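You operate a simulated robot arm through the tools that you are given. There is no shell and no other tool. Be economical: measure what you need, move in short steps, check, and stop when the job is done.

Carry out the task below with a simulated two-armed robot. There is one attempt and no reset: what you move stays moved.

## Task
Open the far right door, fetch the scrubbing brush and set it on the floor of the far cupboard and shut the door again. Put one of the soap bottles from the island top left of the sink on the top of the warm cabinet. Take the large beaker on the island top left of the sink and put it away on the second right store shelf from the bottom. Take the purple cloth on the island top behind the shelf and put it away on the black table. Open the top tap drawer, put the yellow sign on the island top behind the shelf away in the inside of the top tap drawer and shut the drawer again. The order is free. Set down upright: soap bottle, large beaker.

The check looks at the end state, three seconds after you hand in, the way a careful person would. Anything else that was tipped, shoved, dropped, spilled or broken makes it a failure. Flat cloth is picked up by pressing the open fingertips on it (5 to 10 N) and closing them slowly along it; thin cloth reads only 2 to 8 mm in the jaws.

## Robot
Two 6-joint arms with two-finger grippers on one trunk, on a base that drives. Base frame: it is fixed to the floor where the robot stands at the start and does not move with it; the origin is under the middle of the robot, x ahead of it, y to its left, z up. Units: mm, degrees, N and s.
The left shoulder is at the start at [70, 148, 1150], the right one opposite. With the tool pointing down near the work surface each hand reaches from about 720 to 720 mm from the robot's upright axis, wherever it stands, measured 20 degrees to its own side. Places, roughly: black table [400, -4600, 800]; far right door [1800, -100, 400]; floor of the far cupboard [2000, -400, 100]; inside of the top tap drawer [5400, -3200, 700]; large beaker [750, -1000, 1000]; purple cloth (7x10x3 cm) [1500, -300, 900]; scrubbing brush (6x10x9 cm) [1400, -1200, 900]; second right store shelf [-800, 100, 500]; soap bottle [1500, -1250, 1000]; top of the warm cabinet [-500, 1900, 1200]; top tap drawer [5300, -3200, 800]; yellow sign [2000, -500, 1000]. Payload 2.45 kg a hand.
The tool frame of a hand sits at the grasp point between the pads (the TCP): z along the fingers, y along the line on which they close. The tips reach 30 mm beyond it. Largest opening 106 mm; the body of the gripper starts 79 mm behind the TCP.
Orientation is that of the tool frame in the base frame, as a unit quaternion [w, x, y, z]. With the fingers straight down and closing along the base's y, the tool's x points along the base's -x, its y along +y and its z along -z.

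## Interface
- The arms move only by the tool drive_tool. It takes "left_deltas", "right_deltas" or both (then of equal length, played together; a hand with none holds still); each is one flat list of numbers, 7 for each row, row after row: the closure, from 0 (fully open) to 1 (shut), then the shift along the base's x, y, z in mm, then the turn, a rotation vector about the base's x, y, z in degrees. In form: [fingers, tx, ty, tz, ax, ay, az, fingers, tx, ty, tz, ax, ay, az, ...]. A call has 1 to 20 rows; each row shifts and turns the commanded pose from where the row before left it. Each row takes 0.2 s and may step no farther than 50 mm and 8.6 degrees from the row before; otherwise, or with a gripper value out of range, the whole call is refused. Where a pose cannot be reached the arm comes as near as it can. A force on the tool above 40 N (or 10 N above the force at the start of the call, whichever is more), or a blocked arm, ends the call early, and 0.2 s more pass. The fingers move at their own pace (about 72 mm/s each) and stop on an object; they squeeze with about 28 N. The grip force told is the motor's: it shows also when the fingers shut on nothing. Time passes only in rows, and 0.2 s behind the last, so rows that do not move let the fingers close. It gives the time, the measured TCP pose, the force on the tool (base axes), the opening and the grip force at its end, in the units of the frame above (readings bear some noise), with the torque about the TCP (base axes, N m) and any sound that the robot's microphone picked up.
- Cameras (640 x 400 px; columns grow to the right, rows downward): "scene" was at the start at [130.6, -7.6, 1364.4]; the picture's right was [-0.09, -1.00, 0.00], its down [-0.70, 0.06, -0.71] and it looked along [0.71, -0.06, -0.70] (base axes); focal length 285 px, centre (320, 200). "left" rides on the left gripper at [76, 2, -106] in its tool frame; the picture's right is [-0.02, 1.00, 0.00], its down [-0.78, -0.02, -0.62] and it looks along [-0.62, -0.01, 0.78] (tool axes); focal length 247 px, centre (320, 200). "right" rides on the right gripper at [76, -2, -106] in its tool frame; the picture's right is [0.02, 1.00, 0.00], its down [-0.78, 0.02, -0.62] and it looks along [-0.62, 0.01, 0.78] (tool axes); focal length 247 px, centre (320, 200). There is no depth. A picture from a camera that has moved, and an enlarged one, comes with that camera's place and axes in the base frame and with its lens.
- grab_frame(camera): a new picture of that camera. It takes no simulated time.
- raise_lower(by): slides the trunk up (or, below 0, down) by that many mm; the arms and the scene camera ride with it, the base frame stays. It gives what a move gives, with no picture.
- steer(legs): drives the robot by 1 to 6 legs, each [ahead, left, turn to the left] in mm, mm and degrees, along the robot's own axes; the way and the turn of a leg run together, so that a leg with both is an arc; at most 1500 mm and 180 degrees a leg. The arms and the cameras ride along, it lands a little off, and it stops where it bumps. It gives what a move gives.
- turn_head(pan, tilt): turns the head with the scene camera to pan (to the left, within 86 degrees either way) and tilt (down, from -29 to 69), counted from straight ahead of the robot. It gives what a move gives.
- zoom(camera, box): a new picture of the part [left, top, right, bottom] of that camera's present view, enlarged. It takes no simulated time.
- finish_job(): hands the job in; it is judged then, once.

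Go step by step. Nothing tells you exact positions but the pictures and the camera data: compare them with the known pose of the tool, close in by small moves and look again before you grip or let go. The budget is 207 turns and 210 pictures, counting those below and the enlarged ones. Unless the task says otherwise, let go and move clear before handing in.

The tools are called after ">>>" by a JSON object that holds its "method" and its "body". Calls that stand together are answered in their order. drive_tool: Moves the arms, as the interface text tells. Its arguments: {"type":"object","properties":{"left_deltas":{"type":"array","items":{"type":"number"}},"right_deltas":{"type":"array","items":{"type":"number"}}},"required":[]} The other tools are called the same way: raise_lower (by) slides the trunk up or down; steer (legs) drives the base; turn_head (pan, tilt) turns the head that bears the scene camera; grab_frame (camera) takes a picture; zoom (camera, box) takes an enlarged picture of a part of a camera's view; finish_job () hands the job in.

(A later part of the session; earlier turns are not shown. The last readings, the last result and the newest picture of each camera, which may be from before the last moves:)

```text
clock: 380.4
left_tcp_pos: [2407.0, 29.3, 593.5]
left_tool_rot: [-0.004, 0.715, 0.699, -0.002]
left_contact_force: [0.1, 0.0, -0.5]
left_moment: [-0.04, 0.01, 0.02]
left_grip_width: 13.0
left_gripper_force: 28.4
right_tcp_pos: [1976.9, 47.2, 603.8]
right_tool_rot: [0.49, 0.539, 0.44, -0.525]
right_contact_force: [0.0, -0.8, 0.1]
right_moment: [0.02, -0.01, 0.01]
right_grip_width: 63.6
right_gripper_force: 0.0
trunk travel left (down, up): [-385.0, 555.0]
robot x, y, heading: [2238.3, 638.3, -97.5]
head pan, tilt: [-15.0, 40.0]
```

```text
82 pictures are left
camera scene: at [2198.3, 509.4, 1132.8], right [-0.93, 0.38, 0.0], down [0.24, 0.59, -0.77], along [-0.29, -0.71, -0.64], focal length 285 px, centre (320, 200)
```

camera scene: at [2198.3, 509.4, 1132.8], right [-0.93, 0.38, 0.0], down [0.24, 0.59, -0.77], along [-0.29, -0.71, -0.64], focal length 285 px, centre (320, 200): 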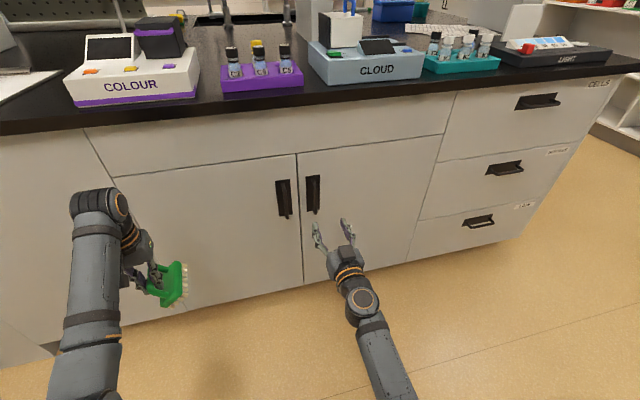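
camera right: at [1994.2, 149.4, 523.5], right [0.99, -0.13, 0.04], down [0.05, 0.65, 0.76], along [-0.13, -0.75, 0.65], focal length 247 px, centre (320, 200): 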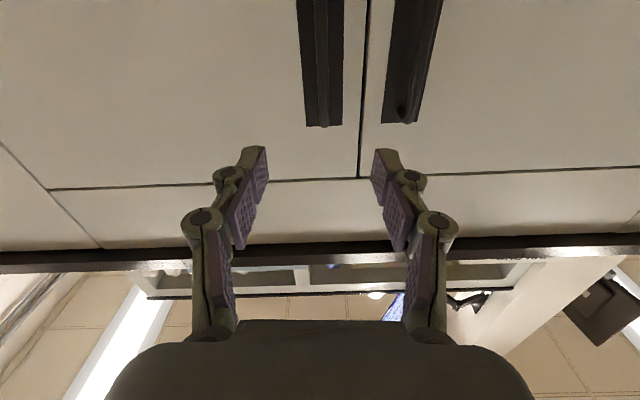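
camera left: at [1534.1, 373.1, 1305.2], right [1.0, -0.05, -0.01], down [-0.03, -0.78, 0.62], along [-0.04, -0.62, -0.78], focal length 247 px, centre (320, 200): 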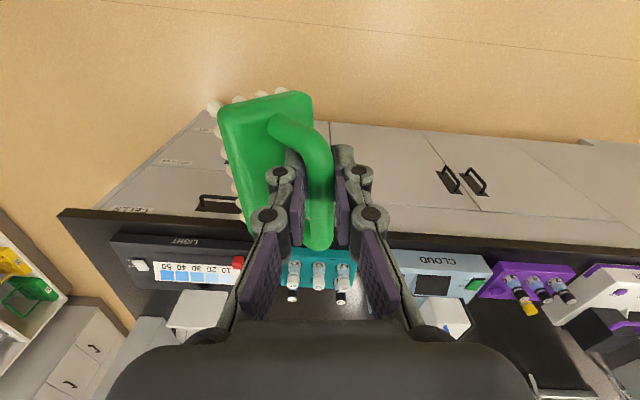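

Right hand is laterally aligned with the right door's bar. Advance 120 mm and check.

>>> {"method": "steer", "body": {"legs": [[120, 0, 0.3]]}}

>>> {"method": "grab_frame", "body": {"camera": "right"}}

>>> {"method": "zoom", "body": {"camera": "scene", "box": [220, 150, 420, 300]}}

```text
clock: 381.7
left_tcp_pos: [2395.3, -86.9, 591.3]
left_tool_rot: [-0.004, 0.713, 0.701, -0.002]
left_contact_force: [-0.1, 0.1, -0.8]
left_moment: [0.01, -0.01, -0.02]
left_grip_width: 13.0
left_gripper_force: 28.0
right_tcp_pos: [1964.6, -70.7, 602.5]
right_tool_rot: [0.493, 0.537, 0.443, -0.522]
right_contact_force: [0.1, -0.5, -0.1]
right_moment: [-0.03, -0.01, -0.01]
right_grip_width: 63.6
right_gripper_force: 0.1
trunk travel left (down, up): [-385.0, 555.0]
robot x, y, heading: [2223.2, 525.4, -97.0]
head pan, tilt: [-15.0, 40.0]
```

```text
81 pictures are left
camera right: at [1981.7, 31.6, 522.7], right [0.99, -0.13, 0.04], down [0.05, 0.64, 0.76], along [-0.12, -0.75, 0.64], focal length 247 px, centre (320, 200)
```

right: 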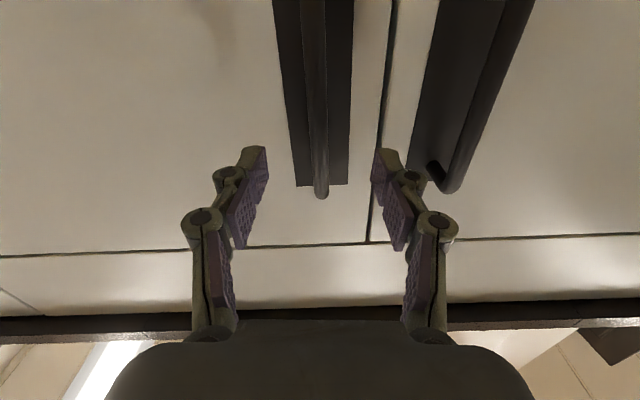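

```text
2.67 times, centred on (320, 225) of scene
camera zoom: at [2184.0, 392.0, 1132.6], right [-0.93, 0.38, 0.0], down [0.24, 0.6, -0.77], along [-0.29, -0.71, -0.64], focal length 761 px, centre (320, 133)
```

zoom: 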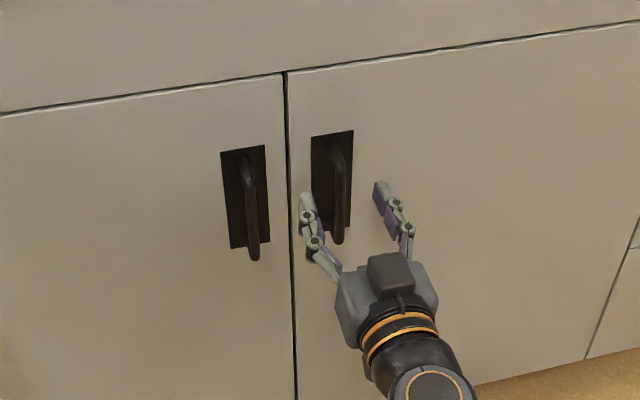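

Bar ~35 mm ahead and centred. Advance 25 and close.

>>> {"method": "steer", "body": {"legs": [[26, 0, 0]]}}

>>> {"method": "drive_tool", "body": {"right_deltas": [0.6, 0, 0, 0, 0, 0, 0, 0.8, 0, 0, 0, 0, 0, 0, 1, 0, 0, 0, 0, 0, 0, 1, 0, 0, 0, 0, 0, 0, 1, 0, 0, 0, 0, 0, 0]}}

>>> {"method": "grab_frame", "body": {"camera": "right"}}

```text
clock: 382.5
left_tcp_pos: [2391.3, -114.3, 591.4]
left_tool_rot: [-0.004, 0.713, 0.701, -0.003]
left_contact_force: [0.3, -0.3, -0.2]
left_moment: [0.03, -0.02, 0.0]
left_grip_width: 12.9
left_gripper_force: 28.0
right_tcp_pos: [1962.0, -98.0, 602.9]
right_tool_rot: [0.492, 0.538, 0.443, -0.523]
right_contact_force: [0.2, -0.4, 0.0]
right_moment: [-0.01, -0.03, 0.01]
right_grip_width: 63.5
right_gripper_force: 0.1
trunk travel left (down, up): [-385.0, 555.0]
robot x, y, heading: [2219.0, 497.0, -97.1]
head pan, tilt: [-15.0, 40.0]
```

```text
clock: 383.7
left_tcp_pos: [2392.2, -113.1, 592.6]
left_tool_rot: [-0.004, 0.714, 0.7, -0.003]
left_contact_force: [-0.2, -0.5, -0.8]
left_moment: [0.01, -0.04, 0.0]
left_grip_width: 13.1
left_gripper_force: 28.1
right_tcp_pos: [1962.3, -96.4, 602.9]
right_tool_rot: [0.491, 0.537, 0.442, -0.524]
right_contact_force: [2.1, 0.2, -0.3]
right_moment: [0.09, 0.88, 0.02]
right_grip_width: 10.7
right_gripper_force: 37.8
trunk travel left (down, up): [-385.0, 555.0]
robot x, y, heading: [2217.4, 495.0, -96.8]
head pan, tilt: [-15.0, 40.0]
```

```text
79 pictures are left
camera right: at [1978.4, 6.1, 523.3], right [0.99, -0.13, 0.04], down [0.05, 0.65, 0.76], along [-0.12, -0.75, 0.65], focal length 247 px, centre (320, 200)
```

right: 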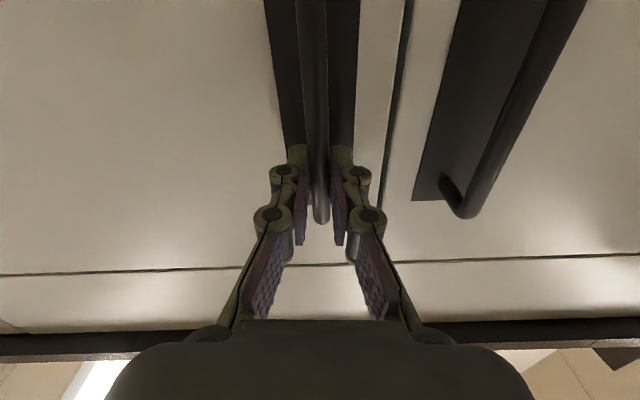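

Bar gripped. Open the door by swinging the whole robot about the hinge: first 10°.

>>> {"method": "steer", "body": {"legs": [[-104, -116, 10]]}}

>>> {"method": "grab_frame", "body": {"camera": "scene"}}

```text
clock: 385.1
left_tcp_pos: [2383.0, 37.5, 591.6]
left_tool_rot: [-0.003, 0.651, 0.759, -0.003]
left_contact_force: [0.5, 0.5, -0.2]
left_moment: [0.0, -0.02, 0.0]
left_grip_width: 13.1
left_gripper_force: 28.2
right_tcp_pos: [1957.3, -20.3, 603.4]
right_tool_rot: [0.536, 0.497, 0.487, -0.478]
right_contact_force: [0.8, 0.0, -0.7]
right_moment: [-0.29, 0.83, 0.1]
right_grip_width: 10.9
right_gripper_force: 37.9
trunk travel left (down, up): [-385.0, 555.0]
robot x, y, heading: [2109.3, 607.3, -87.2]
head pan, tilt: [-15.0, 40.0]
```

```text
78 pictures are left
camera scene: at [2092.9, 473.2, 1132.9], right [-0.98, 0.21, 0.0], down [0.14, 0.63, -0.77], along [-0.16, -0.75, -0.64], focal length 285 px, centre (320, 200)
```

scene: 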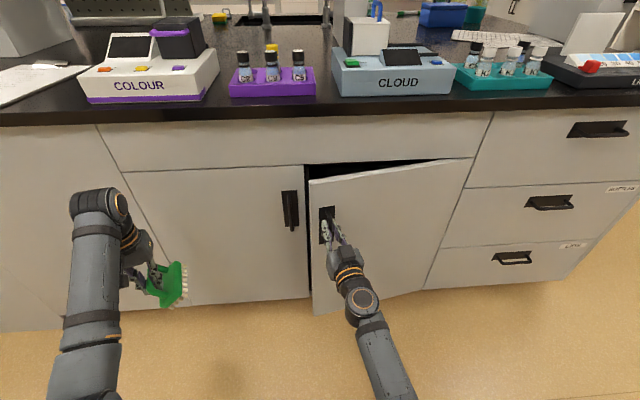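

The door swings nicely. Continue another 40°.

>>> {"method": "steer", "body": {"legs": [[-104, -116, 10], [-104, -116, 10]]}}

>>> {"method": "steer", "body": {"legs": [[-104, -116, 10], [-104, -116, 10]]}}

>>> {"method": "grab_frame", "body": {"camera": "scene"}}

```text
clock: 387.5
left_tcp_pos: [2292.0, 306.7, 591.3]
left_tool_rot: [-0.003, 0.513, 0.859, -0.004]
left_contact_force: [0.0, 0.2, -0.1]
left_moment: [0.02, -0.01, 0.01]
left_grip_width: 13.0
left_gripper_force: 27.8
right_tcp_pos: [1914.1, 110.9, 604.6]
right_tool_rot: [0.61, 0.403, 0.568, -0.379]
right_contact_force: [2.4, 1.5, 4.0]
right_moment: [-0.23, 0.84, -0.01]
right_grip_width: 10.4
right_gripper_force: 38.1
trunk travel left (down, up): [-385.0, 555.0]
robot x, y, heading: [1843.0, 754.3, -67.7]
head pan, tilt: [-15.0, 40.0]
stopped in leg 2: the force on the tool passed its limit at 41 N (the readings are from after the stop); the commanded pose is now the measured one
```

```text
clock: 389.3
left_tcp_pos: [2209.5, 439.8, 591.6]
left_tool_rot: [-0.002, 0.43, 0.903, -0.004]
left_contact_force: [0.3, -0.2, -1.2]
left_moment: [-0.01, -0.05, 0.0]
left_grip_width: 12.8
left_gripper_force: 27.6
right_tcp_pos: [1871.0, 175.3, 603.9]
right_tool_rot: [0.64, 0.351, 0.601, -0.326]
right_contact_force: [0.1, -0.3, -3.0]
right_moment: [-0.58, 0.69, -0.01]
right_grip_width: 10.6
right_gripper_force: 38.3
trunk travel left (down, up): [-385.0, 555.0]
robot x, y, heading: [1686.2, 792.2, -57.1]
head pan, tilt: [-15.0, 40.0]
stopped in leg 2: the force on the tool passed its limit at 42 N (the readings are from after the stop); the commanded pose is now the measured one
```

```text
77 pictures are left
camera scene: at [1738.5, 671.7, 1132.8], right [-0.95, -0.31, 0.0], down [-0.2, 0.61, -0.77], along [0.23, -0.73, -0.64], focal length 285 px, centre (320, 200)
```

scene: 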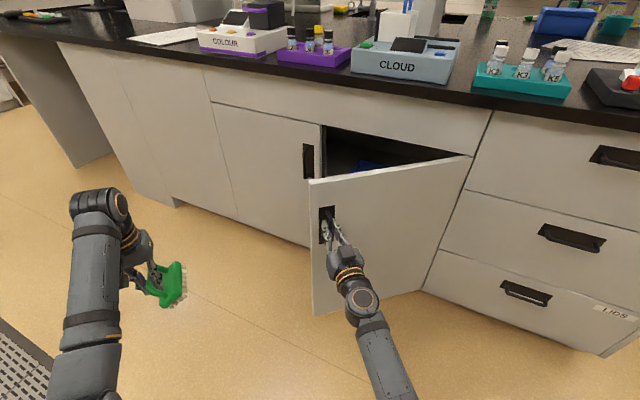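

Door is ~40° open. Continue in single 10° steps.

>>> {"method": "steer", "body": {"legs": [[-104, -115, 10]]}}

>>> {"method": "steer", "body": {"legs": [[-104, -115, 10]]}}

>>> {"method": "steer", "body": {"legs": [[-104, -115, 10]]}}

>>> {"method": "grab_frame", "body": {"camera": "scene"}}

```text
clock: 390.7
left_tcp_pos: [2106.7, 545.0, 591.1]
left_tool_rot: [-0.002, 0.353, 0.936, -0.004]
left_contact_force: [-0.8, 0.6, -0.4]
left_moment: [0.03, -0.04, 0.03]
left_grip_width: 13.0
left_gripper_force: 27.5
right_tcp_pos: [1819.0, 227.8, 604.1]
right_tool_rot: [0.667, 0.299, 0.628, -0.268]
right_contact_force: [4.3, 5.7, -9.4]
right_moment: [-0.78, 0.42, 0.1]
right_grip_width: 10.5
right_gripper_force: 37.9
trunk travel left (down, up): [-385.0, 555.0]
robot x, y, heading: [1532.6, 807.6, -47.3]
head pan, tilt: [-15.0, 40.0]
```

```text
clock: 392.1
left_tcp_pos: [1989.2, 632.0, 590.9]
left_tool_rot: [-0.003, 0.271, 0.963, -0.004]
left_contact_force: [-0.5, 0.6, -2.0]
left_moment: [0.02, -0.04, -0.01]
left_grip_width: 13.1
left_gripper_force: 27.8
right_tcp_pos: [1758.5, 270.1, 602.7]
right_tool_rot: [0.687, 0.242, 0.652, -0.209]
right_contact_force: [9.4, 14.5, -5.0]
right_moment: [-0.89, 0.25, 0.22]
right_grip_width: 10.3
right_gripper_force: 37.7
trunk travel left (down, up): [-385.0, 555.0]
robot x, y, heading: [1377.8, 790.4, -37.2]
head pan, tilt: [-15.0, 40.0]
```

```text
clock: 393.7
left_tcp_pos: [1861.2, 698.3, 591.1]
left_tool_rot: [-0.003, 0.185, 0.983, -0.004]
left_contact_force: [0.3, -0.1, -1.1]
left_moment: [0.04, 0.03, -0.02]
left_grip_width: 12.9
left_gripper_force: 28.1
right_tcp_pos: [1697.7, 300.0, 601.4]
right_tool_rot: [0.702, 0.186, 0.67, -0.154]
right_contact_force: [-2.4, -5.0, 0.3]
right_moment: [-0.68, 0.74, -0.11]
right_grip_width: 10.6
right_gripper_force: 37.7
trunk travel left (down, up): [-385.0, 555.0]
robot x, y, heading: [1228.3, 746.4, -27.3]
head pan, tilt: [-15.0, 40.0]
stopped in leg 1: the force on the tool passed its limit at 43 N (the readings are from after the stop); the commanded pose is now the measured one
```

```text
76 pictures are left
camera scene: at [1337.2, 667.9, 1132.7], right [-0.67, -0.74, 0.0], down [-0.48, 0.43, -0.77], along [0.57, -0.52, -0.64], focal length 285 px, centre (320, 200)
```

scene: 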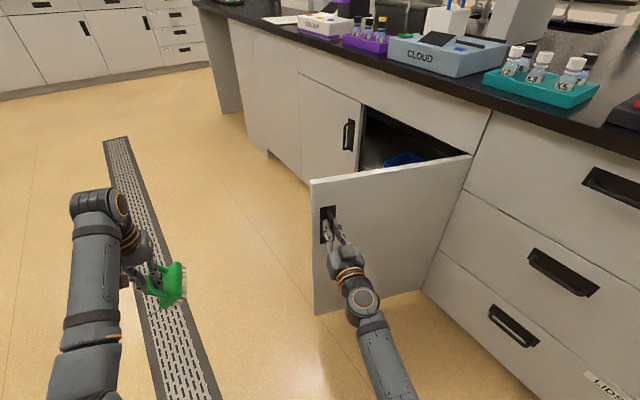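

About 70° open. One more step to ~80–85°, then release.

>>> {"method": "steer", "body": {"legs": [[-104, -115, 10]]}}

>>> {"method": "drive_tool", "body": {"right_deltas": [0.8, 0, 0, 0, 0, 0, 0, 0.6, 0, 0, 0, 0, 0, 0, 0.5, 0, 0, 0, 0, 0, 0, 0.5, 0, 0, 0, 0, 0, 0]}}

>>> {"method": "steer", "body": {"legs": [[-150, 0, 0]]}}

>>> {"method": "grab_frame", "body": {"camera": "scene"}}

```text
clock: 395.4
left_tcp_pos: [1719.5, 745.0, 592.0]
left_tool_rot: [-0.002, 0.099, 0.995, -0.005]
left_contact_force: [0.5, -0.9, -0.6]
left_moment: [0.0, -0.02, -0.01]
left_grip_width: 13.1
left_gripper_force: 28.2
right_tcp_pos: [1626.1, 319.0, 604.3]
right_tool_rot: [0.712, 0.13, 0.683, -0.098]
right_contact_force: [-1.5, -5.5, -0.6]
right_moment: [-0.81, 0.58, -0.07]
right_grip_width: 10.4
right_gripper_force: 37.8
trunk travel left (down, up): [-385.0, 555.0]
robot x, y, heading: [1088.1, 681.2, -17.1]
head pan, tilt: [-15.0, 40.0]
stopped in leg 1: the force on the tool passed its limit at 44 N (the readings are from after the stop); the commanded pose is now the measured one
```

```text
clock: 396.4
left_tcp_pos: [1719.9, 744.4, 593.4]
left_tool_rot: [-0.001, 0.098, 0.995, -0.005]
left_contact_force: [0.1, 0.0, -1.9]
left_moment: [0.02, 0.02, -0.02]
left_grip_width: 12.8
left_gripper_force: 28.1
right_tcp_pos: [1626.7, 320.0, 603.8]
right_tool_rot: [0.713, 0.13, 0.683, -0.096]
right_contact_force: [-0.1, -0.1, -0.6]
right_moment: [-0.01, -0.02, -0.04]
right_grip_width: 53.0
right_gripper_force: 0.1
trunk travel left (down, up): [-385.0, 555.0]
robot x, y, heading: [1088.9, 681.4, -17.3]
head pan, tilt: [-15.0, 40.0]
```

```text
clock: 397.8
left_tcp_pos: [1574.2, 789.1, 593.6]
left_tool_rot: [-0.002, 0.098, 0.995, -0.005]
left_contact_force: [-0.9, 0.0, -0.9]
left_moment: [0.01, 0.0, 0.0]
left_grip_width: 12.9
left_gripper_force: 27.9
right_tcp_pos: [1479.8, 364.2, 604.2]
right_tool_rot: [0.713, 0.13, 0.683, -0.096]
right_contact_force: [-0.5, -0.6, -1.0]
right_moment: [0.0, 0.03, 0.01]
right_grip_width: 52.9
right_gripper_force: 0.0
trunk travel left (down, up): [-385.0, 555.0]
robot x, y, heading: [941.7, 727.6, -17.3]
head pan, tilt: [-15.0, 40.0]
```

```text
75 pictures are left
camera scene: at [1062.8, 667.6, 1133.0], right [-0.53, -0.85, 0.0], down [-0.54, 0.34, -0.77], along [0.65, -0.41, -0.64], focal length 285 px, centre (320, 200)
```

scene: 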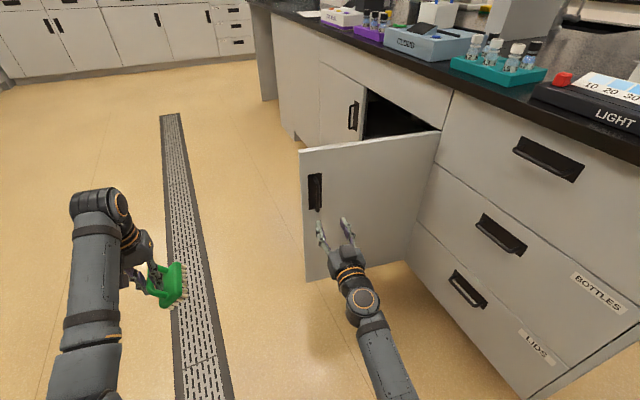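

Door stays open ~80°. Standing in front with the left hand would put my body at the door, so I'll swing the left arm out sideways (to ~60° left) and reach in from the left of the door.

>>> {"method": "drive_tool", "body": {"left_deltas": [1, -5.8, 43.9, 0, 0, 0, 4, 1, -8.8, 43.4, 0, 0, 0, 4, 1, -11.8, 42.7, 0, 0, 0, 4, 1, -14.8, 41.8, 0, 0, 0, 4, 1, -17.7, 40.6, 0, 0, 0, 4, 1, -20.5, 39.3, 0, 0, 0, 4, 1, -23.1, 37.8, 0, 0, 0, 4, 1, -25.7, 36.1, 0, 0, 0, 4, 1, -28.2, 34.2, 0, 0, 0, 4, 1, -30.5, 32.1, 0, 0, 0, 4]}}

>>> {"method": "turn_head", "body": {"pan": 40, "tilt": 40}}

>>> {"method": "grab_frame", "body": {"camera": "scene"}}

```text
clock: 400.0
left_tcp_pos: [1467.3, 1067.4, 556.5]
left_tool_rot: [0.0, -0.214, 0.977, -0.005]
left_contact_force: [-0.2, -0.6, -0.9]
left_moment: [0.06, 0.04, 0.06]
left_grip_width: 13.1
left_gripper_force: 28.6
left hand out of reach, approached as far as the arm can: row 1, 2, 7, 8, 9, 10
right_tcp_pos: [1480.9, 364.5, 604.1]
right_tool_rot: [0.713, 0.13, 0.683, -0.095]
right_contact_force: [0.8, 0.3, -0.5]
right_moment: [0.0, 0.0, -0.02]
right_grip_width: 53.0
right_gripper_force: 0.1
trunk travel left (down, up): [-385.0, 555.0]
robot x, y, heading: [944.9, 726.7, -17.1]
head pan, tilt: [-15.0, 40.0]
```

```text
clock: 401.2
left_tcp_pos: [1467.7, 1067.9, 556.8]
left_tool_rot: [0.0, -0.214, 0.977, -0.004]
left_contact_force: [-0.7, -0.9, -0.1]
left_moment: [0.01, 0.02, 0.0]
left_grip_width: 13.2
left_gripper_force: 27.6
right_tcp_pos: [1481.4, 364.5, 603.0]
right_tool_rot: [0.713, 0.13, 0.683, -0.096]
right_contact_force: [-0.4, -0.4, 0.1]
right_moment: [0.0, 0.04, 0.01]
right_grip_width: 53.1
right_gripper_force: 0.1
trunk travel left (down, up): [-385.0, 555.0]
robot x, y, heading: [942.1, 729.6, -17.2]
head pan, tilt: [40.0, 40.0]
```

```text
74 pictures are left
camera scene: at [1070.2, 745.7, 1132.8], right [0.39, -0.92, 0.0], down [-0.59, -0.25, -0.77], along [0.71, 0.3, -0.64], focal length 285 px, centre (320, 200)
```

scene: 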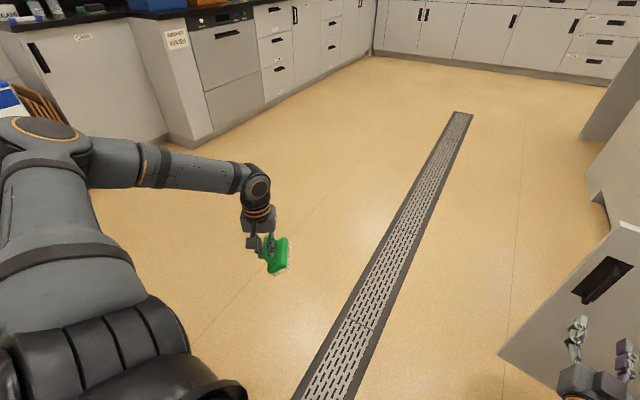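

Left arm now reaches ~50° to the side. Move away from the island, turn to heading −147°, and circle round to the front of the opening.

>>> {"method": "steer", "body": {"legs": [[0, 500, 0], [0, 0, -130], [-670, 560, 0]]}}

>>> {"method": "turn_head", "body": {"pan": 45, "tilt": 35}}

>>> {"method": "grab_frame", "body": {"camera": "scene"}}

```text
clock: 413.8
left_tcp_pos: [1848.4, 442.2, 556.1]
left_tool_rot: [-0.005, 0.806, 0.592, -0.002]
left_contact_force: [0.5, 0.2, -0.5]
left_moment: [0.03, -0.04, -0.03]
left_grip_width: 13.2
left_gripper_force: 27.6
right_tcp_pos: [1317.7, 904.0, 603.5]
right_tool_rot: [-0.201, -0.677, -0.157, 0.691]
right_contact_force: [0.0, -0.4, -0.3]
right_moment: [-0.04, 0.02, 0.04]
right_grip_width: 53.1
right_gripper_force: 0.1
trunk travel left (down, up): [-385.0, 555.0]
robot x, y, heading: [1943.9, 1061.2, -149.6]
head pan, tilt: [40.0, 40.0]
```

```text
clock: 414.5
left_tcp_pos: [1847.1, 442.8, 556.2]
left_tool_rot: [-0.005, 0.806, 0.591, -0.002]
left_contact_force: [0.2, -0.3, -1.4]
left_moment: [0.02, -0.01, 0.0]
left_grip_width: 13.2
left_gripper_force: 28.0
right_tcp_pos: [1318.3, 903.8, 604.3]
right_tool_rot: [-0.201, -0.677, -0.158, 0.69]
right_contact_force: [0.1, 0.7, 0.0]
right_moment: [-0.01, 0.01, -0.01]
right_grip_width: 52.9
right_gripper_force: 0.0
trunk travel left (down, up): [-385.0, 555.0]
robot x, y, heading: [1945.7, 1054.8, -149.6]
head pan, tilt: [45.0, 35.0]
```

```text
73 pictures are left
camera scene: at [1881.6, 947.6, 1140.4], right [-0.97, 0.25, 0.0], down [0.14, 0.56, -0.82], along [-0.2, -0.79, -0.57], focal length 285 px, centre (320, 200)
```

scene: 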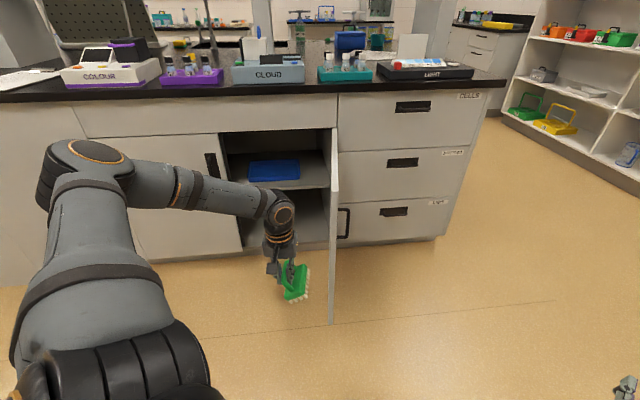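

The cupboard has a mid shelf (z≈450) and a floor at z≈90, so a low, nearly horizontal hand is needed. I pitch the left hand up to ~30° below horizontal while extending.

>>> {"method": "drive_tool", "body": {"left_deltas": [1, 0, -17, 0, -7.15, 2.24, 1.2, 1, 0, -17, 0, -7.15, 2.24, 1.2, 1, 0, -17, 0, -7.15, 2.24, 1.2, 1, 0, -17, 0, -7.15, 2.24, 1.2, 1, 0, -17, 0, -7.15, 2.24, 1.2, 1, 0, -17, 0, -7.15, 2.24, 1.2, 1, 0, -17, 0, -7.15, 2.24, 1.2, 1, 0, -17, 0, -7.15, 2.24, 1.2]}}

>>> {"method": "grab_frame", "body": {"camera": "scene"}}

>>> {"method": "grab_frame", "body": {"camera": "left"}}

```text
clock: 416.3
left_tcp_pos: [1826.4, 319.5, 550.7]
left_tool_rot: [0.292, 0.65, 0.573, -0.405]
left_contact_force: [-0.6, -0.1, -1.7]
left_moment: [0.05, -0.03, -0.01]
left_grip_width: 13.3
left_gripper_force: 27.9
left hand out of reach, approached as far as the arm can: row 1, 2, 3
right_tcp_pos: [1318.6, 905.0, 604.1]
right_tool_rot: [-0.201, -0.677, -0.157, 0.69]
right_contact_force: [0.1, 0.3, 0.7]
right_moment: [0.02, 0.03, -0.02]
right_grip_width: 53.2
right_gripper_force: 0.0
trunk travel left (down, up): [-385.0, 555.0]
robot x, y, heading: [1947.6, 1058.2, -149.7]
head pan, tilt: [45.0, 35.0]
```

```text
72 pictures are left
camera scene: at [1881.6, 947.3, 1140.4], right [-0.97, 0.25, 0.0], down [0.14, 0.56, -0.82], along [-0.2, -0.79, -0.57], focal length 285 px, centre (320, 200)
```

scene: 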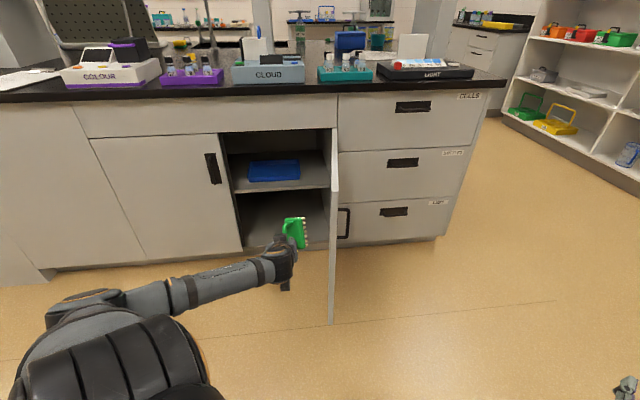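

```text
71 pictures are left
camera left: at [1847.9, 448.4, 537.5], right [0.98, -0.18, -0.07], down [0.09, 0.13, 0.99], along [-0.17, -0.97, 0.14], focal length 247 px, centre (320, 200)
```

left: 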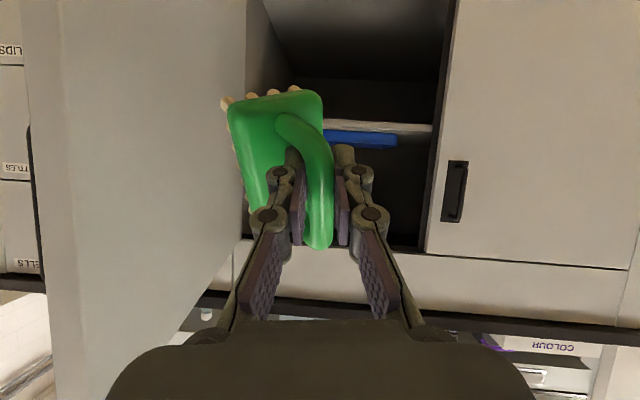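

The hand is pitched nicely. Lower the trunk 375 mm, then drive diagonally toward the opening.

>>> {"method": "raise_lower", "body": {"by": -375}}

>>> {"method": "steer", "body": {"legs": [[145, 240, 0]]}}

>>> {"method": "grab_frame", "body": {"camera": "scene"}}

>>> {"method": "grab_frame", "body": {"camera": "left"}}

```text
clock: 420.1
left_tcp_pos: [1827.3, 320.8, 232.7]
left_tool_rot: [0.284, 0.645, 0.577, -0.413]
left_contact_force: [0.5, 0.2, -0.8]
left_moment: [0.01, 0.0, 0.0]
left_grip_width: 13.1
left_gripper_force: 28.1
right_tcp_pos: [1323.8, 914.4, 357.5]
right_tool_rot: [-0.204, -0.63, -0.147, 0.735]
right_contact_force: [-0.7, 0.0, -0.5]
right_moment: [-0.01, 0.0, 0.01]
right_grip_width: 53.1
right_gripper_force: 0.1
trunk travel left (down, up): [-56.0, 884.0]
robot x, y, heading: [1944.7, 1061.8, -149.4]
head pan, tilt: [45.0, 35.0]
stopped: the arm was blocked; the commanded pose is now the measured one
```

```text
clock: 422.1
left_tcp_pos: [1840.3, 31.9, 228.9]
left_tool_rot: [0.285, 0.643, 0.581, -0.41]
left_contact_force: [0.0, -0.4, -0.3]
left_moment: [0.08, -0.01, -0.02]
left_grip_width: 13.0
left_gripper_force: 27.9
right_tcp_pos: [1327.7, 619.8, 359.2]
right_tool_rot: [-0.207, -0.627, -0.151, 0.736]
right_contact_force: [0.1, 0.7, 0.7]
right_moment: [0.0, -0.02, -0.01]
right_grip_width: 52.9
right_gripper_force: 0.0
trunk travel left (down, up): [-56.0, 884.0]
robot x, y, heading: [1952.9, 771.3, -149.1]
head pan, tilt: [45.0, 35.0]
```

```text
70 pictures are left
camera scene: at [1905.0, 657.9, 819.6], right [-0.97, 0.24, 0.03], down [0.12, 0.56, -0.82], along [-0.21, -0.79, -0.57], focal length 285 px, centre (320, 200)
```

scene: 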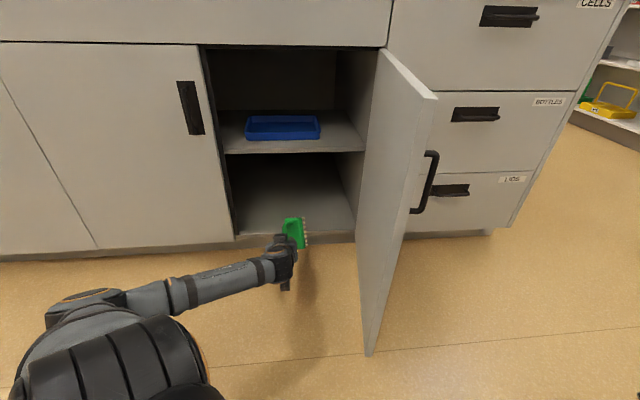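

```text
69 pictures are left
camera left: at [1860.3, 160.9, 216.1], right [0.98, -0.17, -0.09], down [0.11, 0.12, 0.99], along [-0.16, -0.98, 0.14], focal length 247 px, centre (320, 200)
```

left: 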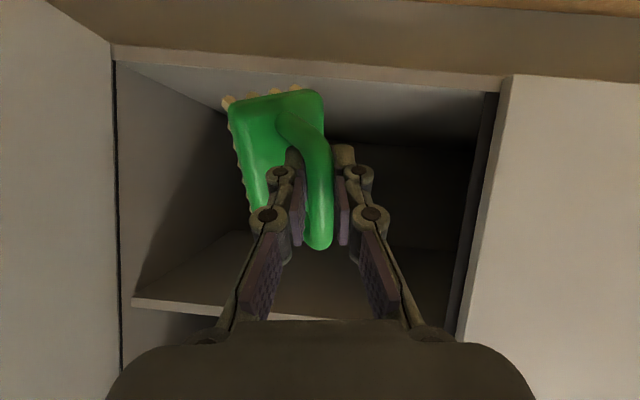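

Brush is at the opening, floor z≈100. Drive in so the hand is ~60 mm inside.

>>> {"method": "steer", "body": {"legs": [[114, 180, 0]]}}

>>> {"method": "grab_frame", "body": {"camera": "scene"}}

>>> {"method": "grab_frame", "body": {"camera": "left"}}

```text
clock: 423.7
left_tcp_pos: [1837.4, -178.2, 228.1]
left_tool_rot: [0.287, 0.643, 0.581, -0.409]
left_contact_force: [0.0, 0.1, -0.3]
left_moment: [0.04, -0.06, 0.02]
left_grip_width: 13.2
left_gripper_force: 27.4
right_tcp_pos: [1324.9, 407.0, 362.7]
right_tool_rot: [-0.209, -0.625, -0.151, 0.737]
right_contact_force: [-0.3, -0.4, -0.2]
right_moment: [0.02, 0.01, 0.0]
right_grip_width: 53.1
right_gripper_force: 0.1
trunk travel left (down, up): [-56.0, 884.0]
robot x, y, heading: [1946.1, 561.1, -148.6]
head pan, tilt: [45.0, 35.0]
```

```text
68 pictures are left
camera scene: at [1899.0, 445.4, 819.3], right [-0.97, 0.24, 0.02], down [0.12, 0.56, -0.82], along [-0.21, -0.79, -0.57], focal length 285 px, centre (320, 200)
```

scene: 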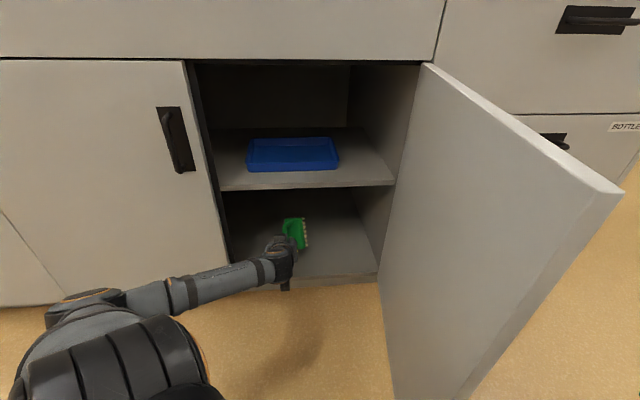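

```text
67 pictures are left
camera left: at [1857.8, -50.9, 215.0], right [0.98, -0.17, -0.09], down [0.11, 0.12, 0.99], along [-0.16, -0.98, 0.14], focal length 247 px, centre (320, 200)
```

left: 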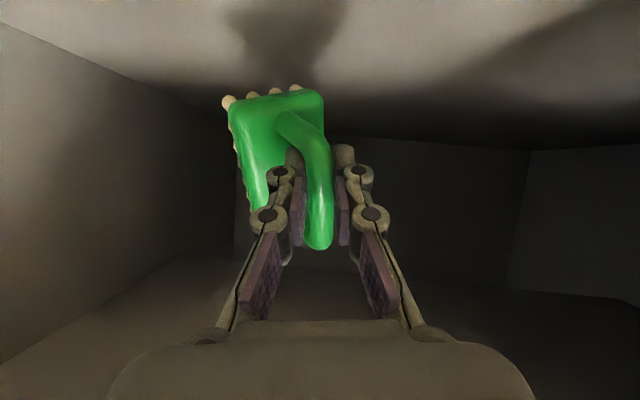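

Brush is inside over the empty floor. Lower the left hand in steps.

>>> {"method": "drive_tool", "body": {"left_deltas": [1, 0, 0, -12, 0, 0, 0, 1, 0, 0, -12, 0, 0, 0, 1, 0, 0, -10, 0, 0, 0]}}

>>> {"method": "drive_tool", "body": {"left_deltas": [1, 0, 0, -7, 0, 0, 0, 1, 0, 0, -7, 0, 0, 0]}}

>>> {"method": "grab_frame", "body": {"camera": "left"}}

```text
clock: 424.5
left_tcp_pos: [1834.9, -179.0, 192.7]
left_tool_rot: [0.286, 0.644, 0.582, -0.406]
left_contact_force: [0.2, 0.4, 0.1]
left_moment: [0.05, -0.04, 0.02]
left_grip_width: 13.3
left_gripper_force: 27.8
right_tcp_pos: [1324.0, 407.2, 363.5]
right_tool_rot: [-0.209, -0.624, -0.152, 0.737]
right_contact_force: [-0.5, -0.7, -0.7]
right_moment: [-0.01, 0.0, 0.0]
right_grip_width: 53.2
right_gripper_force: 0.2
trunk travel left (down, up): [-56.0, 884.0]
robot x, y, heading: [1946.4, 559.6, -148.5]
head pan, tilt: [45.0, 35.0]
```

```text
clock: 425.1
left_tcp_pos: [1834.8, -179.2, 180.8]
left_tool_rot: [0.289, 0.642, 0.581, -0.408]
left_contact_force: [4.7, 2.2, 15.9]
left_moment: [-0.62, 0.21, 0.15]
left_grip_width: 13.8
left_gripper_force: 27.9
right_tcp_pos: [1323.8, 407.3, 363.2]
right_tool_rot: [-0.211, -0.624, -0.15, 0.738]
right_contact_force: [0.4, -1.0, -0.1]
right_moment: [0.0, 0.0, -0.02]
right_grip_width: 53.1
right_gripper_force: 0.0
trunk travel left (down, up): [-56.0, 884.0]
robot x, y, heading: [1948.6, 562.1, -148.9]
head pan, tilt: [45.0, 35.0]
```

```text
66 pictures are left
camera left: at [1856.5, -50.9, 168.3], right [0.98, -0.17, -0.09], down [0.11, 0.13, 0.99], along [-0.16, -0.98, 0.14], focal length 247 px, centre (320, 200)
```

left: 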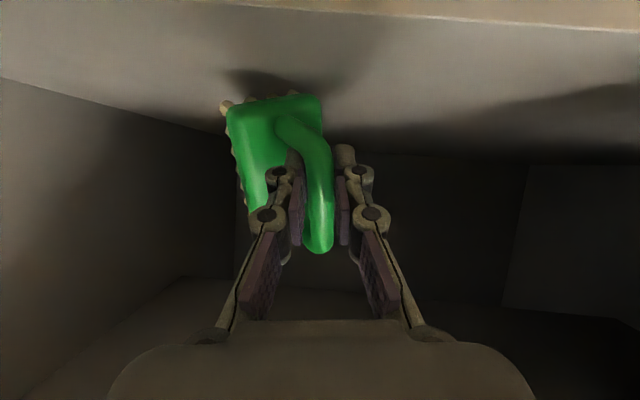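

Touching the floor. Open slowly and look.

>>> {"method": "drive_tool", "body": {"left_deltas": [0.9, 0, 0, 0, 0, 0, 0, 0.8, 0, 0, 0, 0, 0, 0, 0.7, 0, 0, 0, 0, 0, 0, 0.5, 0, 0, 0, 0, 0, 0, 0.3, 0, 0, 0, 0, 0, 0, 0.3, 0, 0, 0, 0, 0, 0]}}

>>> {"method": "grab_frame", "body": {"camera": "left"}}

```text
clock: 426.5
left_tcp_pos: [1834.9, -179.4, 177.8]
left_tool_rot: [0.285, 0.644, 0.582, -0.406]
left_contact_force: [-0.5, 0.4, 0.7]
left_moment: [0.0, -0.02, -0.02]
left_grip_width: 74.1
left_gripper_force: 0.0
right_tcp_pos: [1323.0, 406.7, 362.9]
right_tool_rot: [-0.209, -0.624, -0.15, 0.738]
right_contact_force: [0.7, 0.1, -1.1]
right_moment: [0.0, -0.02, 0.02]
right_grip_width: 52.8
right_gripper_force: 0.0
trunk travel left (down, up): [-56.0, 884.0]
robot x, y, heading: [1944.5, 562.0, -148.9]
head pan, tilt: [45.0, 35.0]
```

```text
65 pictures are left
camera left: at [1856.7, -50.3, 165.3], right [0.98, -0.17, -0.09], down [0.11, 0.12, 0.99], along [-0.16, -0.98, 0.14], focal length 247 px, centre (320, 200)
```

left: 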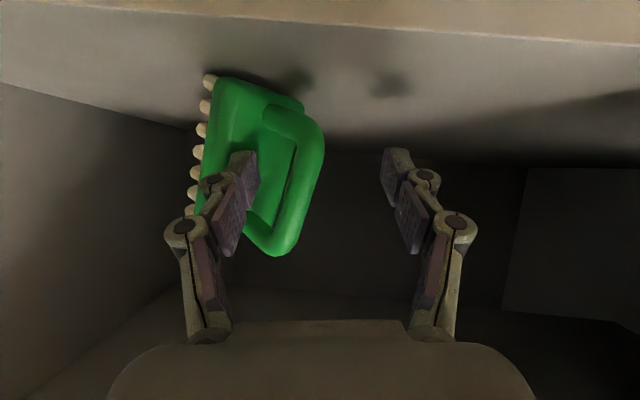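

The brush stands on its end beside one finger. I close slightly off the block and withdraw slowly backwards.

>>> {"method": "drive_tool", "body": {"left_deltas": [0.38, 0, 0, 0, 0, 0, 0, 0.38, 3, 14, 4, 0, 0, 0, 0.38, 3, 14, 4, 0, 0, 0, 0.38, 3, 14, 4, 0, 0, 0]}}

>>> {"method": "grab_frame", "body": {"camera": "left"}}

```text
clock: 427.5
left_tcp_pos: [1845.7, -133.9, 188.6]
left_tool_rot: [0.286, 0.644, 0.581, -0.407]
left_contact_force: [-1.1, 0.3, -0.5]
left_moment: [-0.01, 0.0, -0.01]
left_grip_width: 65.8
left_gripper_force: 0.0
right_tcp_pos: [1323.3, 406.6, 363.6]
right_tool_rot: [-0.209, -0.624, -0.151, 0.738]
right_contact_force: [0.2, -1.2, 0.2]
right_moment: [0.07, 0.05, -0.05]
right_grip_width: 53.2
right_gripper_force: 0.0
trunk travel left (down, up): [-56.0, 884.0]
robot x, y, heading: [1946.8, 562.4, -148.5]
head pan, tilt: [45.0, 35.0]
```

```text
64 pictures are left
camera left: at [1867.3, -7.0, 176.6], right [0.98, -0.17, -0.09], down [0.11, 0.12, 0.99], along [-0.16, -0.98, 0.14], focal length 247 px, centre (320, 200)
```

left: 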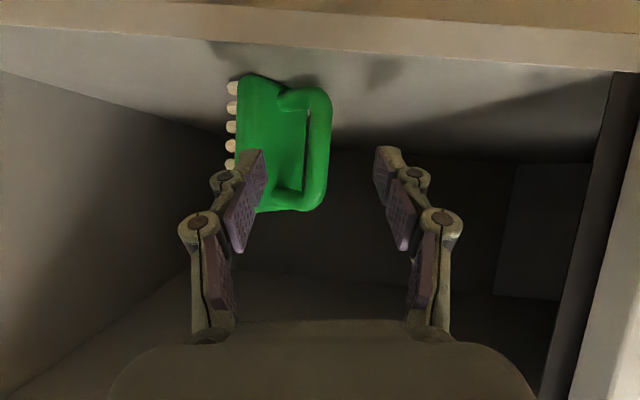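

Brush stands free on the cupboard floor about 130 mm inside. Withdraw fully and drive away.

>>> {"method": "steer", "body": {"legs": [[-130, -205, 0], [-130, -215, 0]]}}

>>> {"method": "raise_lower", "body": {"by": 320}}

>>> {"method": "grab_frame", "body": {"camera": "scene"}}

>>> {"method": "grab_frame", "body": {"camera": "right"}}

```text
clock: 430.8
left_tcp_pos: [1853.0, 356.9, 189.4]
left_tool_rot: [0.288, 0.643, 0.583, -0.405]
left_contact_force: [0.2, -0.4, -0.1]
left_moment: [-0.01, 0.0, 0.0]
left_grip_width: 65.6
left_gripper_force: 0.1
right_tcp_pos: [1327.3, 897.2, 363.5]
right_tool_rot: [-0.21, -0.623, -0.152, 0.738]
right_contact_force: [0.2, -0.2, 0.8]
right_moment: [0.01, 0.0, 0.0]
right_grip_width: 52.9
right_gripper_force: 0.0
trunk travel left (down, up): [-56.0, 884.0]
robot x, y, heading: [1949.0, 1053.6, -148.6]
head pan, tilt: [45.0, 35.0]
```

```text
clock: 433.9
left_tcp_pos: [1851.7, 357.3, 504.7]
left_tool_rot: [0.295, 0.646, 0.578, -0.402]
left_contact_force: [0.3, 0.3, -1.1]
left_moment: [0.05, 0.02, 0.0]
left_grip_width: 65.5
left_gripper_force: 0.0
right_tcp_pos: [1322.5, 898.7, 664.7]
right_tool_rot: [-0.214, -0.629, -0.147, 0.732]
right_contact_force: [-0.1, -0.5, 0.2]
right_moment: [-0.02, 0.01, 0.02]
right_grip_width: 52.9
right_gripper_force: 0.0
trunk travel left (down, up): [-376.0, 564.0]
robot x, y, heading: [1954.1, 1055.1, -148.4]
head pan, tilt: [45.0, 35.0]
```

```text
63 pictures are left
camera scene: at [1887.0, 941.7, 1131.0], right [-0.97, 0.23, 0.0], down [0.13, 0.56, -0.82], along [-0.19, -0.8, -0.57], focal length 285 px, centre (320, 200)
```

scene: 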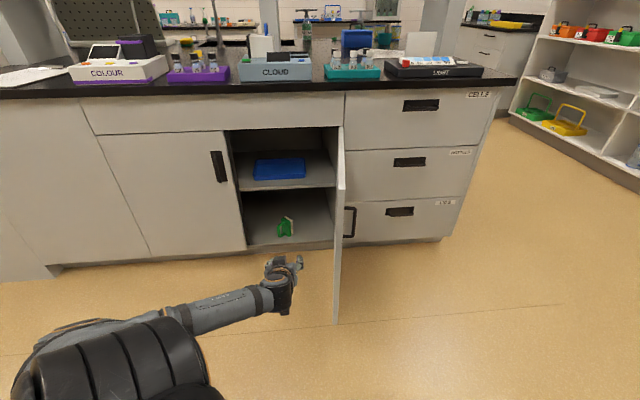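

```text
62 pictures are left
camera right: at [1404.2, 942.5, 572.0], right [0.5, -0.87, 0.03], down [0.63, 0.39, 0.67], along [-0.59, -0.31, 0.74], focal length 247 px, centre (320, 200)
```

right: 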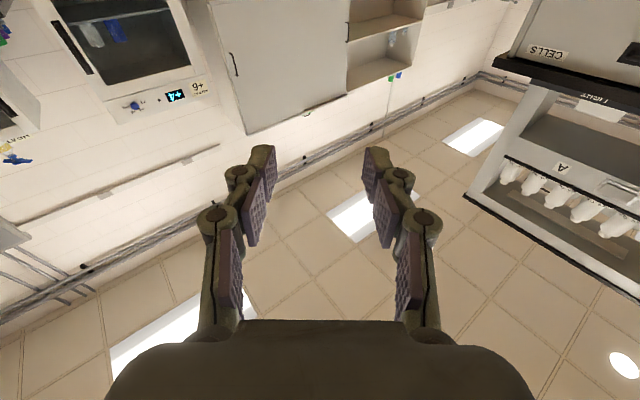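

Brush is in. Now to shut the door: go round to its outer side to the pose I released it from, then push with the same arc reversed.

>>> {"method": "steer", "body": {"legs": [[-181, -294, 0], [472, -290, 0], [0, 0, 131], [-236, -778, 0]]}}

>>> {"method": "raise_lower", "body": {"by": -60}}

>>> {"method": "turn_head", "body": {"pan": -15, "tilt": 40}}

>>> {"method": "grab_frame", "body": {"camera": "scene"}}

```text
clock: 448.3
left_tcp_pos: [1531.1, 1119.5, 503.9]
left_tool_rot: [0.489, -0.255, 0.828, 0.1]
left_contact_force: [0.5, 0.9, -0.3]
left_moment: [-0.01, -0.02, 0.03]
left_grip_width: 65.8
left_gripper_force: 0.0
right_tcp_pos: [1461.0, 365.9, 666.2]
right_tool_rot: [0.755, 0.13, 0.633, -0.113]
right_contact_force: [-0.5, -0.1, -0.4]
right_moment: [-0.01, -0.01, -0.02]
right_grip_width: 53.2
right_gripper_force: 0.0
trunk travel left (down, up): [-376.0, 564.0]
robot x, y, heading: [936.8, 745.1, -18.3]
head pan, tilt: [45.0, 35.0]
```

```text
clock: 449.3
left_tcp_pos: [1530.4, 1120.2, 445.3]
left_tool_rot: [0.488, -0.255, 0.829, 0.1]
left_contact_force: [-0.2, -0.7, 0.4]
left_moment: [0.01, 0.02, -0.01]
left_grip_width: 65.7
left_gripper_force: 0.0
right_tcp_pos: [1460.0, 367.1, 604.6]
right_tool_rot: [0.754, 0.13, 0.633, -0.112]
right_contact_force: [0.0, 0.3, 0.2]
right_moment: [0.02, 0.05, 0.02]
right_grip_width: 52.9
right_gripper_force: 0.0
trunk travel left (down, up): [-316.0, 624.0]
robot x, y, heading: [933.5, 740.0, -17.9]
head pan, tilt: [45.0, 35.0]
```

```text
clock: 450.6
left_tcp_pos: [1531.0, 1120.1, 445.3]
left_tool_rot: [0.488, -0.254, 0.829, 0.099]
left_contact_force: [-0.3, -0.8, 0.5]
left_moment: [0.01, 0.01, -0.02]
left_grip_width: 65.6
left_gripper_force: 0.0
right_tcp_pos: [1461.0, 366.3, 604.9]
right_tool_rot: [0.755, 0.13, 0.633, -0.113]
right_contact_force: [0.3, 0.6, 0.2]
right_moment: [-0.02, 0.01, 0.0]
right_grip_width: 53.0
right_gripper_force: 0.0
trunk travel left (down, up): [-316.0, 624.0]
robot x, y, heading: [935.9, 748.2, -18.1]
head pan, tilt: [-15.0, 40.0]
```

```text
61 pictures are left
camera scene: at [1053.1, 682.7, 1063.5], right [-0.55, -0.84, 0.0], down [-0.54, 0.35, -0.77], along [0.64, -0.42, -0.64], focal length 285 px, centre (320, 200)
```

scene: 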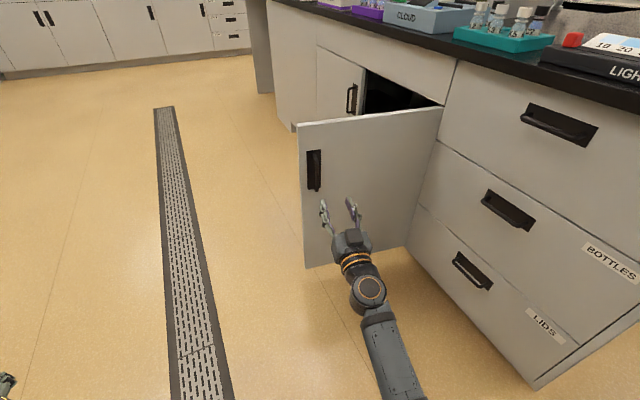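

>>> {"method": "steer", "body": {"legs": [[155, 8, 0.5]]}}

>>> {"method": "grab_frame", "body": {"camera": "scene"}}

>>> {"method": "grab_frame", "body": {"camera": "right"}}

```text
clock: 452.0
left_tcp_pos: [1677.9, 1085.3, 444.3]
left_tool_rot: [0.487, -0.257, 0.828, 0.101]
left_contact_force: [-0.2, -0.7, -0.1]
left_moment: [-0.02, -0.02, -0.01]
left_grip_width: 65.6
left_gripper_force: 0.1
right_tcp_pos: [1613.2, 330.9, 605.3]
right_tool_rot: [0.754, 0.128, 0.634, -0.11]
right_contact_force: [-0.3, -0.4, -0.2]
right_moment: [-0.04, -0.01, 0.0]
right_grip_width: 53.0
right_gripper_force: 0.1
trunk travel left (down, up): [-316.0, 624.0]
robot x, y, heading: [1083.3, 708.0, -17.8]
head pan, tilt: [-15.0, 40.0]
```

```text
60 pictures are left
camera scene: at [1203.9, 643.2, 1063.4], right [-0.54, -0.84, 0.0], down [-0.54, 0.35, -0.77], along [0.64, -0.41, -0.64], focal length 285 px, centre (320, 200)
```

scene: 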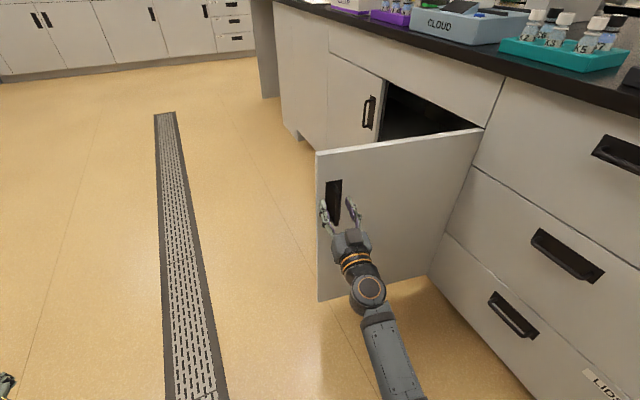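

```text
59 pictures are left
camera right: at [1526.5, 364.3, 511.7], right [0.33, 0.94, 0.03], down [-0.71, 0.23, 0.67], along [0.62, -0.25, 0.74], focal length 247 px, centre (320, 200)
```

right: 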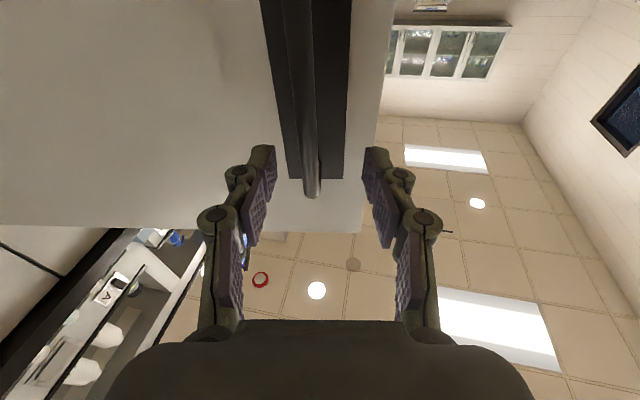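

Bar is between the fingers. Advance 15 mm, grip it again, and start the reverse arc.

>>> {"method": "steer", "body": {"legs": [[17, 0, 0]]}}

>>> {"method": "drive_tool", "body": {"right_deltas": [0.7, 0, 0, 0, 0, 0, 0, 0.9, 0, 0, 0, 0, 0, 0, 1, 0, 0, 0, 0, 0, 0, 1, 0, 0, 0, 0, 0, 0]}}

>>> {"method": "steer", "body": {"legs": [[104, 115, -10]]}}

>>> {"method": "grab_frame", "body": {"camera": "scene"}}

```text
clock: 452.8
left_tcp_pos: [1694.7, 1079.2, 443.4]
left_tool_rot: [0.488, -0.258, 0.828, 0.102]
left_contact_force: [-0.4, 0.5, 0.0]
left_moment: [-0.01, 0.01, 0.01]
left_grip_width: 65.4
left_gripper_force: 0.0
right_tcp_pos: [1630.9, 325.6, 604.5]
right_tool_rot: [0.755, 0.128, 0.634, -0.11]
right_contact_force: [0.3, -0.4, 0.2]
right_moment: [0.0, -0.01, -0.03]
right_grip_width: 53.0
right_gripper_force: 0.1
trunk travel left (down, up): [-316.0, 624.0]
robot x, y, heading: [1101.7, 696.0, -18.0]
head pan, tilt: [-15.0, 40.0]
```

```text
clock: 453.8
left_tcp_pos: [1696.6, 1075.7, 444.4]
left_tool_rot: [0.488, -0.256, 0.828, 0.102]
left_contact_force: [-0.6, 0.5, -0.8]
left_moment: [0.02, -0.01, 0.01]
left_grip_width: 65.4
left_gripper_force: 0.1
right_tcp_pos: [1627.5, 318.8, 605.7]
right_tool_rot: [0.754, 0.131, 0.633, -0.117]
right_contact_force: [-2.4, -12.8, -1.1]
right_moment: [-0.65, 1.07, -0.11]
right_grip_width: 10.3
right_gripper_force: 37.4
trunk travel left (down, up): [-316.0, 624.0]
robot x, y, heading: [1100.2, 697.9, -18.0]
head pan, tilt: [-15.0, 40.0]
stopped in row 4 (right hand): the force on the tool passed its limit at 42 N (the readings are from after the stop); the commanded pose is now the measured one
```

```text
clock: 455.2
left_tcp_pos: [1898.0, 1031.8, 444.5]
left_tool_rot: [0.495, -0.181, 0.848, 0.056]
left_contact_force: [-0.4, -0.4, 0.0]
left_moment: [0.02, -0.01, 0.02]
left_grip_width: 65.7
left_gripper_force: 0.1
right_tcp_pos: [1698.5, 298.9, 605.6]
right_tool_rot: [0.741, 0.187, 0.618, -0.182]
right_contact_force: [1.6, 2.9, -7.3]
right_moment: [-0.64, 0.57, 0.0]
right_grip_width: 9.8
right_gripper_force: 37.7
trunk travel left (down, up): [-316.0, 624.0]
robot x, y, heading: [1246.6, 763.4, -28.1]
head pan, tilt: [-15.0, 40.0]
```

```text
58 pictures are left
camera scene: at [1352.9, 681.9, 1063.3], right [-0.68, -0.73, 0.0], down [-0.47, 0.44, -0.77], along [0.56, -0.52, -0.64], focal length 285 px, centre (320, 200)
```

scene: 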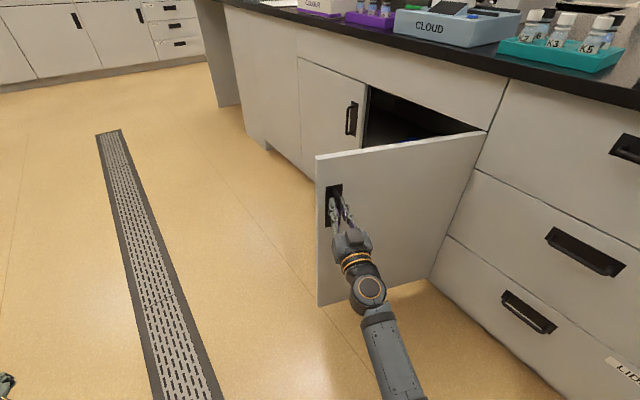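

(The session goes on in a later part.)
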